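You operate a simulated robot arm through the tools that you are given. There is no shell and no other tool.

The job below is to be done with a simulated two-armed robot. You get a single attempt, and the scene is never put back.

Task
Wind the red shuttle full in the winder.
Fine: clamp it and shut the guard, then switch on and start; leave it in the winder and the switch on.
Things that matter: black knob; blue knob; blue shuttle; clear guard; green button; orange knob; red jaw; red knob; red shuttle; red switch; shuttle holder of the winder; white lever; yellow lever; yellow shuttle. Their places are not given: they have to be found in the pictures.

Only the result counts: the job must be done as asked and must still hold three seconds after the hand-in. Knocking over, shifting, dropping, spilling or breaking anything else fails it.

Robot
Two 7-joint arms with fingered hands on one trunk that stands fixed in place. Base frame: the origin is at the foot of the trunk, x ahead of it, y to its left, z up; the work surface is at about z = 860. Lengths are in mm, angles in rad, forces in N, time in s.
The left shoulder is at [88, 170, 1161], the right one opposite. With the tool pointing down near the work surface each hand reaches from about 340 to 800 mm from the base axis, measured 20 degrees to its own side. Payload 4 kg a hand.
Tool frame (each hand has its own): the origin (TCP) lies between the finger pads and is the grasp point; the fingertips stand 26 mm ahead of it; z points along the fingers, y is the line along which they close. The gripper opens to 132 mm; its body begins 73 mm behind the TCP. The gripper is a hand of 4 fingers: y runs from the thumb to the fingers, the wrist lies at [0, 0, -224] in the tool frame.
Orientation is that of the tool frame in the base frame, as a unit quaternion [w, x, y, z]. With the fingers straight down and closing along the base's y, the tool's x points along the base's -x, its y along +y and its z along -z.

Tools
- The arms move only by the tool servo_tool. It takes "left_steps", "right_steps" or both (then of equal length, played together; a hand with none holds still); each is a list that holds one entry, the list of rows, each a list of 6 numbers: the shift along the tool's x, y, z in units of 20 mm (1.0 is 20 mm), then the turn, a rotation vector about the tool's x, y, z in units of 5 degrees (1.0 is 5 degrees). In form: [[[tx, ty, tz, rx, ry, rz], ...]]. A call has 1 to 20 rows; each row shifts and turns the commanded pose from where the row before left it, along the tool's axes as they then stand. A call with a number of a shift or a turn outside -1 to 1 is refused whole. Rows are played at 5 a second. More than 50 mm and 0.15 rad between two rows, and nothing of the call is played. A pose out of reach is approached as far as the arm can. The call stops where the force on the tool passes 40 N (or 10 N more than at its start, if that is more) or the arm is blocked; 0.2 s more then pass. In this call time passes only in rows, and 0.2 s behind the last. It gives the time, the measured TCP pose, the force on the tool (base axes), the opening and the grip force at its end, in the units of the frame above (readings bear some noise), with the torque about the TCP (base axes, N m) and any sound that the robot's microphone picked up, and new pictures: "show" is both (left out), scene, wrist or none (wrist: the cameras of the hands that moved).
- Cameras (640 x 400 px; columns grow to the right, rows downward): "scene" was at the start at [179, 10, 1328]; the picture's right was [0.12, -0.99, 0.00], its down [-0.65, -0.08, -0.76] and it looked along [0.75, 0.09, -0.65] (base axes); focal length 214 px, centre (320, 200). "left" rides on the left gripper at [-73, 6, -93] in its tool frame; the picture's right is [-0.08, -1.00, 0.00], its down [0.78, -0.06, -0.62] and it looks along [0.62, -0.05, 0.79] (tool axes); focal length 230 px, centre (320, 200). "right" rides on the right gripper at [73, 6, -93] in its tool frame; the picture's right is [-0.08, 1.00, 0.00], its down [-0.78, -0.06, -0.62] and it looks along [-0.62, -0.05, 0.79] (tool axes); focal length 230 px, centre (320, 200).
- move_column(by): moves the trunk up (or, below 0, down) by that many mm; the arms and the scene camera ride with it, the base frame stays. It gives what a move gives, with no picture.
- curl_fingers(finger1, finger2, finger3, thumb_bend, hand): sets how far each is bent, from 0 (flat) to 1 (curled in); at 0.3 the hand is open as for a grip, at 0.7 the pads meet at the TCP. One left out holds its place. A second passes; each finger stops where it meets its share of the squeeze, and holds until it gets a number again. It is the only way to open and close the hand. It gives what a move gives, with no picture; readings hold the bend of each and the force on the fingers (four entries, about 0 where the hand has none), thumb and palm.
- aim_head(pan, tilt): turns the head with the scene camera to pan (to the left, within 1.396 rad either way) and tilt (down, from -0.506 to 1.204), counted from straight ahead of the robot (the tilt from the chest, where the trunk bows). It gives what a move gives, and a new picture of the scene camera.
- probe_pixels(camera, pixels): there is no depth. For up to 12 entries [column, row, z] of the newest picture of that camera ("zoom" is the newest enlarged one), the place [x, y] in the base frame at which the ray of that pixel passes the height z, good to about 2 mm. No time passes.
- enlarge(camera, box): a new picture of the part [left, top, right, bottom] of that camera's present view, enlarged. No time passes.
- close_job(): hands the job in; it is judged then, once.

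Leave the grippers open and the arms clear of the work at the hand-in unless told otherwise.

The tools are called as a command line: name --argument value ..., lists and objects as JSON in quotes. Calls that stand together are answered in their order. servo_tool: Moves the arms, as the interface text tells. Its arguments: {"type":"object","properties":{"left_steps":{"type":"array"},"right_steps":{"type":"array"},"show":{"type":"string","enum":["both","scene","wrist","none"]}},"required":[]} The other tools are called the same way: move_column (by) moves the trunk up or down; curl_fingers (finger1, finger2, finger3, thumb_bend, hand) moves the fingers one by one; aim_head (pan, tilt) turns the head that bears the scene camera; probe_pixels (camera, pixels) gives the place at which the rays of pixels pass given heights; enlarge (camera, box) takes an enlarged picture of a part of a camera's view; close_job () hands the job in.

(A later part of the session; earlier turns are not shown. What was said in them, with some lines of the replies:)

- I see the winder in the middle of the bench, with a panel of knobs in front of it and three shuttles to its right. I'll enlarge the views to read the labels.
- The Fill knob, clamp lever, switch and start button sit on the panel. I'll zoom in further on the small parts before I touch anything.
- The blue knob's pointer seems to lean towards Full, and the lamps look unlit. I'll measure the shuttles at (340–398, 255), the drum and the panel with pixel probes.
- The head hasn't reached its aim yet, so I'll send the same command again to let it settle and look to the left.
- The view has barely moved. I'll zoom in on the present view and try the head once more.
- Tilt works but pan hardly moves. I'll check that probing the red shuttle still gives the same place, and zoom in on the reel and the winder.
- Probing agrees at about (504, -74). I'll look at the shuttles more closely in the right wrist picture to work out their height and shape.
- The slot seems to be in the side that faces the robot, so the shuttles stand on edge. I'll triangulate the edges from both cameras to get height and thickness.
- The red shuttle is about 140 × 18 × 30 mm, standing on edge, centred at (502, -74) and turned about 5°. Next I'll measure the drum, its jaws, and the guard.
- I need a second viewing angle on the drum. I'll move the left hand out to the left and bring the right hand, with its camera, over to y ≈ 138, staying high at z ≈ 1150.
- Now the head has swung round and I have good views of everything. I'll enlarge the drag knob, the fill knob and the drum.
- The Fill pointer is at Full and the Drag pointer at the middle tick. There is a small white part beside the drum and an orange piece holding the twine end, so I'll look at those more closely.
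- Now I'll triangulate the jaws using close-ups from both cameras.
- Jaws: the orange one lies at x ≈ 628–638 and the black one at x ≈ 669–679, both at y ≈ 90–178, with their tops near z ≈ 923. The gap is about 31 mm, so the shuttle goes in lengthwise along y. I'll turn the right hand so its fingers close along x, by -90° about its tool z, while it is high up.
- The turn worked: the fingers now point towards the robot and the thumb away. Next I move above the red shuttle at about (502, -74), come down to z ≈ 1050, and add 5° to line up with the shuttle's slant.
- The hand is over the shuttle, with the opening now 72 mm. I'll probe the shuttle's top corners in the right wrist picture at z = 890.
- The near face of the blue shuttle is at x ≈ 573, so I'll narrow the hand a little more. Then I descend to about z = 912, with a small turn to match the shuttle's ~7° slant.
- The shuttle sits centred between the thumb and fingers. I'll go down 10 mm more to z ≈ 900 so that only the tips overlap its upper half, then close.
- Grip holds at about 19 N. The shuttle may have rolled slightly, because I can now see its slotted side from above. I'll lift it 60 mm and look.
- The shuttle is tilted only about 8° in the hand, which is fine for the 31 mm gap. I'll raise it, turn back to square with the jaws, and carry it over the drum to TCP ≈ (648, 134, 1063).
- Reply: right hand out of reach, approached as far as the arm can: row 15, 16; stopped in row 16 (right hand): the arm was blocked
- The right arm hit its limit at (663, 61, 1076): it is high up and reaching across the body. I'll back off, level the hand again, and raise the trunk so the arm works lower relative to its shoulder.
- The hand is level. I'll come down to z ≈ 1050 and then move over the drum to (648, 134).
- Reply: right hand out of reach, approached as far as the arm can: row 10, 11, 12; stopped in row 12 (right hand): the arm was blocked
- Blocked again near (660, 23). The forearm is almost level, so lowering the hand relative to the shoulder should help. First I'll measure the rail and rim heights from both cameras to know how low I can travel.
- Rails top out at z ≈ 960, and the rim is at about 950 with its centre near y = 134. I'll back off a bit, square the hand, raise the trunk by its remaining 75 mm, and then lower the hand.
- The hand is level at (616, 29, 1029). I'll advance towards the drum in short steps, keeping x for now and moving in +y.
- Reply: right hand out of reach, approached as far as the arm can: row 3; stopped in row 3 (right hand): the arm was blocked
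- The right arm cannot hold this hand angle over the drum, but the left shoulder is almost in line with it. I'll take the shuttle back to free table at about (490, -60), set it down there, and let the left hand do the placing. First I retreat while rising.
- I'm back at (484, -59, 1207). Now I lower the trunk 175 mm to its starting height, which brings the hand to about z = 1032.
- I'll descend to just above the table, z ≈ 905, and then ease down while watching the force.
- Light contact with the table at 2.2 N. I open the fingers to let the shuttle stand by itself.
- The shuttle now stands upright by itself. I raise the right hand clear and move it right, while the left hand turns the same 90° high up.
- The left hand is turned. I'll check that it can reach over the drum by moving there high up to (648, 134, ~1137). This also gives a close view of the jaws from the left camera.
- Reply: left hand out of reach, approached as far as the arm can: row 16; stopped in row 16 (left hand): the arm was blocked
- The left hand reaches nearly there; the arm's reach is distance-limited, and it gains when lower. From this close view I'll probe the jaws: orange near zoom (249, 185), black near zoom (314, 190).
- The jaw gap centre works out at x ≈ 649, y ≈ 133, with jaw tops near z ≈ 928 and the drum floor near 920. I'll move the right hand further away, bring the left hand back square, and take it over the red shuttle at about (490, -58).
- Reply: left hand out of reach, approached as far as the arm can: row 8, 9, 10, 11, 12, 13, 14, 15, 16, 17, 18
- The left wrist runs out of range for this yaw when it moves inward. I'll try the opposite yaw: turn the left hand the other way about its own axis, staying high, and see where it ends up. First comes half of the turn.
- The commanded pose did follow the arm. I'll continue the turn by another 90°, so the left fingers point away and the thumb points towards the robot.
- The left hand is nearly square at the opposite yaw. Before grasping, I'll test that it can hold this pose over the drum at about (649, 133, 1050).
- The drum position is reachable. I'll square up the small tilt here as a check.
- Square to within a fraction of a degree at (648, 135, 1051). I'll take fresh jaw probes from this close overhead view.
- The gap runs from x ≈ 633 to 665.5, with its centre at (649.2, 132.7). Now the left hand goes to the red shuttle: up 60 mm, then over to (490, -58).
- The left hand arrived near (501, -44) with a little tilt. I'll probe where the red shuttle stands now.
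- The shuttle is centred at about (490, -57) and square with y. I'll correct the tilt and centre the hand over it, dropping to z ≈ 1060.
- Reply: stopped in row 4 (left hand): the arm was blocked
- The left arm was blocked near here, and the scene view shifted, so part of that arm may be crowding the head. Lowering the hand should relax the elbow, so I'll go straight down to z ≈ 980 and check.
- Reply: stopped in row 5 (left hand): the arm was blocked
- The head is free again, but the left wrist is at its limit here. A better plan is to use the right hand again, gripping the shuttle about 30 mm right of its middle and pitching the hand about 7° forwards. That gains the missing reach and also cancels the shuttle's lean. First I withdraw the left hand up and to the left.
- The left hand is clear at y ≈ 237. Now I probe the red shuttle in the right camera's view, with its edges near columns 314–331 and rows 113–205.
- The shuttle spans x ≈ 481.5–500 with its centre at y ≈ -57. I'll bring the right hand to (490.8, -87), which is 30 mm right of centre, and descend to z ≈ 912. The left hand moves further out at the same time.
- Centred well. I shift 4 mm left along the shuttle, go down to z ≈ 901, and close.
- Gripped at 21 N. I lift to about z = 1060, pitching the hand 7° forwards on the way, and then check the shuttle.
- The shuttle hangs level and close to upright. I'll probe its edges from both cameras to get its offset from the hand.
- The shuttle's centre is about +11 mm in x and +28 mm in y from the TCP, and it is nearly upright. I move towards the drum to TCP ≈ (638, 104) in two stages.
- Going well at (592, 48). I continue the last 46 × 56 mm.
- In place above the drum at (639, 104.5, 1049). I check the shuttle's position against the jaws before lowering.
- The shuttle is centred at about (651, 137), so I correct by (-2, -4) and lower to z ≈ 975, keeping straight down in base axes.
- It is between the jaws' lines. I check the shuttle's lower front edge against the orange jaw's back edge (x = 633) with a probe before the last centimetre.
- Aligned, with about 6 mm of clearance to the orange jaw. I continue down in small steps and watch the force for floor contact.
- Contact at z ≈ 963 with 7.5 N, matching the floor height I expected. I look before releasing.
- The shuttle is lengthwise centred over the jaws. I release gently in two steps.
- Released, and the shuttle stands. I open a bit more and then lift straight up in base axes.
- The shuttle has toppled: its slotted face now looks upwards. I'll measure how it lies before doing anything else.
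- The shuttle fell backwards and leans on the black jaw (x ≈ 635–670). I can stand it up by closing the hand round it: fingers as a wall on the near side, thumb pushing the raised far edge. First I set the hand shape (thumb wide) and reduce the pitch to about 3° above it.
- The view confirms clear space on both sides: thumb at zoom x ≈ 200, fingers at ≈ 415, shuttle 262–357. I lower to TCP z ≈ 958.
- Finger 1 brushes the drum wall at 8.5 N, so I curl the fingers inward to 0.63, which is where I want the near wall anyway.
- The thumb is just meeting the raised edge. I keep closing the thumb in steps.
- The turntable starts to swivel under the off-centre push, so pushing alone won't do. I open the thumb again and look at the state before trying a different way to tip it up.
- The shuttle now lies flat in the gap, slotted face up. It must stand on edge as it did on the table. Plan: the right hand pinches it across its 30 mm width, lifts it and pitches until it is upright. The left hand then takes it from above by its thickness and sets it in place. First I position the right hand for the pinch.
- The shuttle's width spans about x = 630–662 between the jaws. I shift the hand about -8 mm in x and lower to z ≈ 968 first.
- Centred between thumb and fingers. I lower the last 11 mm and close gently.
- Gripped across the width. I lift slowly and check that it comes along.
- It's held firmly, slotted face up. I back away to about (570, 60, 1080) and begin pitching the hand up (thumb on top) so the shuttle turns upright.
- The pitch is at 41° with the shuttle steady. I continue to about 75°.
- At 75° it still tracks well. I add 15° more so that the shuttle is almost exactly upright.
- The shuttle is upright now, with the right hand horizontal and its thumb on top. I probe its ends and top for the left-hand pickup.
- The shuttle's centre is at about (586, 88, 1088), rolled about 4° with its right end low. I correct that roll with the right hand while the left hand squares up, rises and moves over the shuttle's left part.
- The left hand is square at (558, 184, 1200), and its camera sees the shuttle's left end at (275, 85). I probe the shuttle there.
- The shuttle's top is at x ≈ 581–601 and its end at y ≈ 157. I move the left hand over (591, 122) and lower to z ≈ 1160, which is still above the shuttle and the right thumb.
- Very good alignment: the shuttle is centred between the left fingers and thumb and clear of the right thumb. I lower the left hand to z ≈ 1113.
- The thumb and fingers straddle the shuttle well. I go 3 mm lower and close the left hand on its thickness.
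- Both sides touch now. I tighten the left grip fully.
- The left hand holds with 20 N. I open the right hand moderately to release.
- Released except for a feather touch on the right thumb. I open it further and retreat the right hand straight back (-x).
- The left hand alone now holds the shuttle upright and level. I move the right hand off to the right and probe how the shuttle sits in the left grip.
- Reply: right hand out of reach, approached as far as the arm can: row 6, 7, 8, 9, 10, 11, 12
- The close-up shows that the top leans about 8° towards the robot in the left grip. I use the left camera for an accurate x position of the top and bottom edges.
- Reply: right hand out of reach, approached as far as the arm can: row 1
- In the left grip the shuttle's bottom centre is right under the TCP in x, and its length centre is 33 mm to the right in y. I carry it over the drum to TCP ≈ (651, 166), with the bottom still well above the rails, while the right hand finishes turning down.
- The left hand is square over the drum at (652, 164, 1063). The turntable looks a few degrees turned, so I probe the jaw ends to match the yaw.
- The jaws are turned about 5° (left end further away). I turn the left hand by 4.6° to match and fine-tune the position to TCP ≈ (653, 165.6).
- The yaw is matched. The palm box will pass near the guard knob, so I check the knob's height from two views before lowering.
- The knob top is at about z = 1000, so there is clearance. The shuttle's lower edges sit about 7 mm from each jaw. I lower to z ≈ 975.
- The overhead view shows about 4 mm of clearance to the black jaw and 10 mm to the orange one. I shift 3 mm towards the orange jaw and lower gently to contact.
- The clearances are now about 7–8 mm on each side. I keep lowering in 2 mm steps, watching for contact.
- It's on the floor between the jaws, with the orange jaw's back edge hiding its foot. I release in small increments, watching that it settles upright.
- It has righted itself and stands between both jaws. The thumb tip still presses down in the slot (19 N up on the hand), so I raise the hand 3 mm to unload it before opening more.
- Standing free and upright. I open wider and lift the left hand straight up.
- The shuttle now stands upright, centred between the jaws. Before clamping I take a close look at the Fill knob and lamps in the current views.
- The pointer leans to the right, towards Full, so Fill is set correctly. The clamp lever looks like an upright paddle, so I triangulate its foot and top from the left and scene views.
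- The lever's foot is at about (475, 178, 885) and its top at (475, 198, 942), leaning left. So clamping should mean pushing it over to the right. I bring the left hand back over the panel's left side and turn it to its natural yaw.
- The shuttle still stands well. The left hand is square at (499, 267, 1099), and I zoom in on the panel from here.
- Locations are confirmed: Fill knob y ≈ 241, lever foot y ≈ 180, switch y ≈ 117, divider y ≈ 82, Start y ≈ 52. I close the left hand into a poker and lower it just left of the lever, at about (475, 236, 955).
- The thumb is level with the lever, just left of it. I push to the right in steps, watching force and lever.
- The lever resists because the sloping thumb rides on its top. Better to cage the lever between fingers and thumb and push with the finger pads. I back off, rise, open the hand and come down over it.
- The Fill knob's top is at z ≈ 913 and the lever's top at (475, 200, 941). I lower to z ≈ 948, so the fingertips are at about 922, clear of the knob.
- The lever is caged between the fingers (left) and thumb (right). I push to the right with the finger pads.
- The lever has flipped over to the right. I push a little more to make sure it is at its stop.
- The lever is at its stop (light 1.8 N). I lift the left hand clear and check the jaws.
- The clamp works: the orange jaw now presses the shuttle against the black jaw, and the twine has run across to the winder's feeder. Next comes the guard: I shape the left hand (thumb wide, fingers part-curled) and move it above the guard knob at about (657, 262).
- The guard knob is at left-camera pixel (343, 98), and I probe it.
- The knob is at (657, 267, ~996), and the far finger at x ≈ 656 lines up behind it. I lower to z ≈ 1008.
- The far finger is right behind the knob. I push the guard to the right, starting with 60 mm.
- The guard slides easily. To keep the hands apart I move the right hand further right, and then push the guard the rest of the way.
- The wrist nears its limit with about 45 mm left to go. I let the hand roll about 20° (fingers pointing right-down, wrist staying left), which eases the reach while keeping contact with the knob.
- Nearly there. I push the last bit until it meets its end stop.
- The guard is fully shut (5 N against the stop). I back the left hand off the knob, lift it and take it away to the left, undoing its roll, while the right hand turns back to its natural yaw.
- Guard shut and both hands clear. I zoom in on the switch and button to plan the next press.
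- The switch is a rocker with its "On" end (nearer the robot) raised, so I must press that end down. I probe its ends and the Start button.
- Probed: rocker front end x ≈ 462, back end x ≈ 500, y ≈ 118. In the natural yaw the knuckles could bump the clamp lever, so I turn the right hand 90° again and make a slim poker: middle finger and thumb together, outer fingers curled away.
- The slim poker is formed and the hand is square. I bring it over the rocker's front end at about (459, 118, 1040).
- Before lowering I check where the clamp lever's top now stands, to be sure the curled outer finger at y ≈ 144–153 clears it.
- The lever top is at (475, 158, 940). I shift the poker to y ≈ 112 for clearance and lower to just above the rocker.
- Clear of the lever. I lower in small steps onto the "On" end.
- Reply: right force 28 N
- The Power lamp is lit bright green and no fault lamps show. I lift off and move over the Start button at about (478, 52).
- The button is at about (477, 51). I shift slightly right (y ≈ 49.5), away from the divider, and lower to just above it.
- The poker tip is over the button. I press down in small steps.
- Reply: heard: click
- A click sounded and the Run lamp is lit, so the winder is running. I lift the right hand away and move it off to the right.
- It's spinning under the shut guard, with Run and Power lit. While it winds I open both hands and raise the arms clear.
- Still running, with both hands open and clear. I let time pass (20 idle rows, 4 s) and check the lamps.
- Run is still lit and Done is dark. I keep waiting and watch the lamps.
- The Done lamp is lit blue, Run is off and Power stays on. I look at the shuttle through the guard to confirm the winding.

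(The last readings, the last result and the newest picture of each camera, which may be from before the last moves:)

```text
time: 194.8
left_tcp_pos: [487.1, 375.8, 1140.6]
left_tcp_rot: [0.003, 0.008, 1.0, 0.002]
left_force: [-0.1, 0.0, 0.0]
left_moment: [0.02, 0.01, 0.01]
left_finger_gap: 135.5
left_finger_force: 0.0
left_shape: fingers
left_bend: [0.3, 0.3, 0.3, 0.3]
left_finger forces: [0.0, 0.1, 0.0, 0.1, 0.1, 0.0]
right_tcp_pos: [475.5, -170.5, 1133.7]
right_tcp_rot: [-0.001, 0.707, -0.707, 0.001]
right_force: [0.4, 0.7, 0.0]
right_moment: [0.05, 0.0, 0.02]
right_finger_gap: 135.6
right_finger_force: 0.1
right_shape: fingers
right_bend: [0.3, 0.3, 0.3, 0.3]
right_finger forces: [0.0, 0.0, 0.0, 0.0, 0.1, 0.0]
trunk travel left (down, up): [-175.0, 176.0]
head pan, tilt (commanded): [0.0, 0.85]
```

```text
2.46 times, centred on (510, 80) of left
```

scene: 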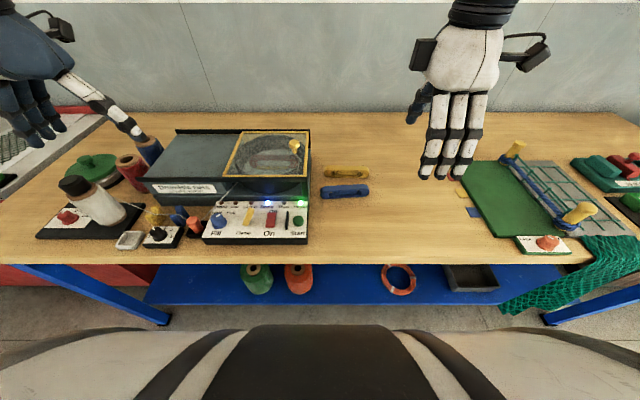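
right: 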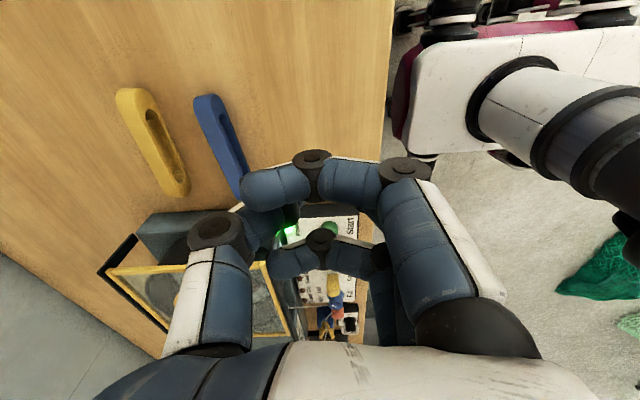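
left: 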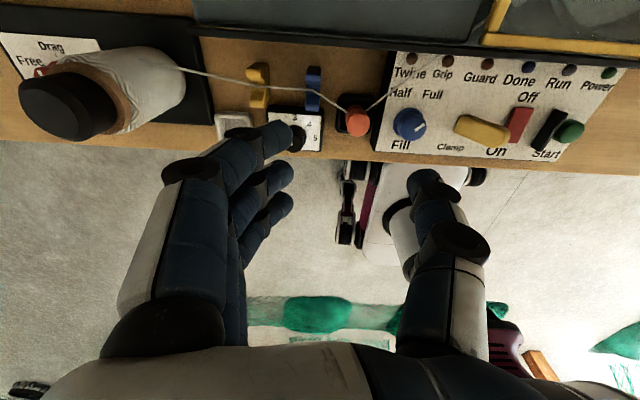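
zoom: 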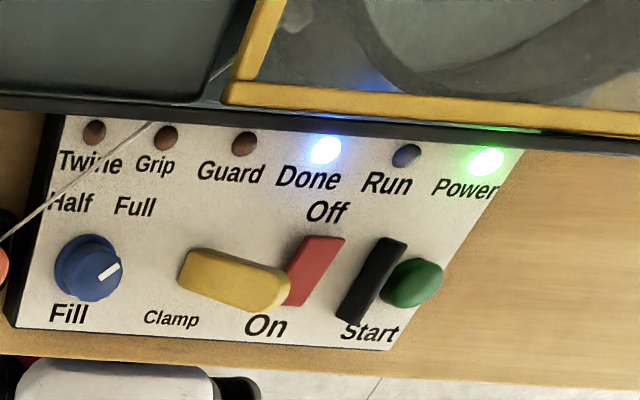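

All is as asked. The red shuttle's slot is filled with white twine, it's clamped in the holder and the guard is shut. The switch is on, with Power and Done lit, and the other shuttles haven't moved. Both hands are open and clear, so I hand the job in.

close_job

```text
The job is handed in.
```

The red shuttle is wound and I've handed the job in. It's still clamped in the winder with the guard shut and the switch on, and white twine fills its slot.

- **At hand-in:** the Done and Power lamps were lit and the Run lamp was off. The Fill knob already pointed to Full, so I left it alone.
- **Shuttle fell over once:** when I first set it in the holder, it toppled between the jaws. I lifted it out, stood it back upright by passing it between the hands, and placed it again before clamping.
- **Turntable turned slightly:** while I was freeing the toppled shuttle, the turntable that carries the jaws turned about 5°. It wound normally after that.
- **Other objects:** as far as I could see, the blue and yellow shuttles and everything else are where they were. Both hands are open and clear of the work.
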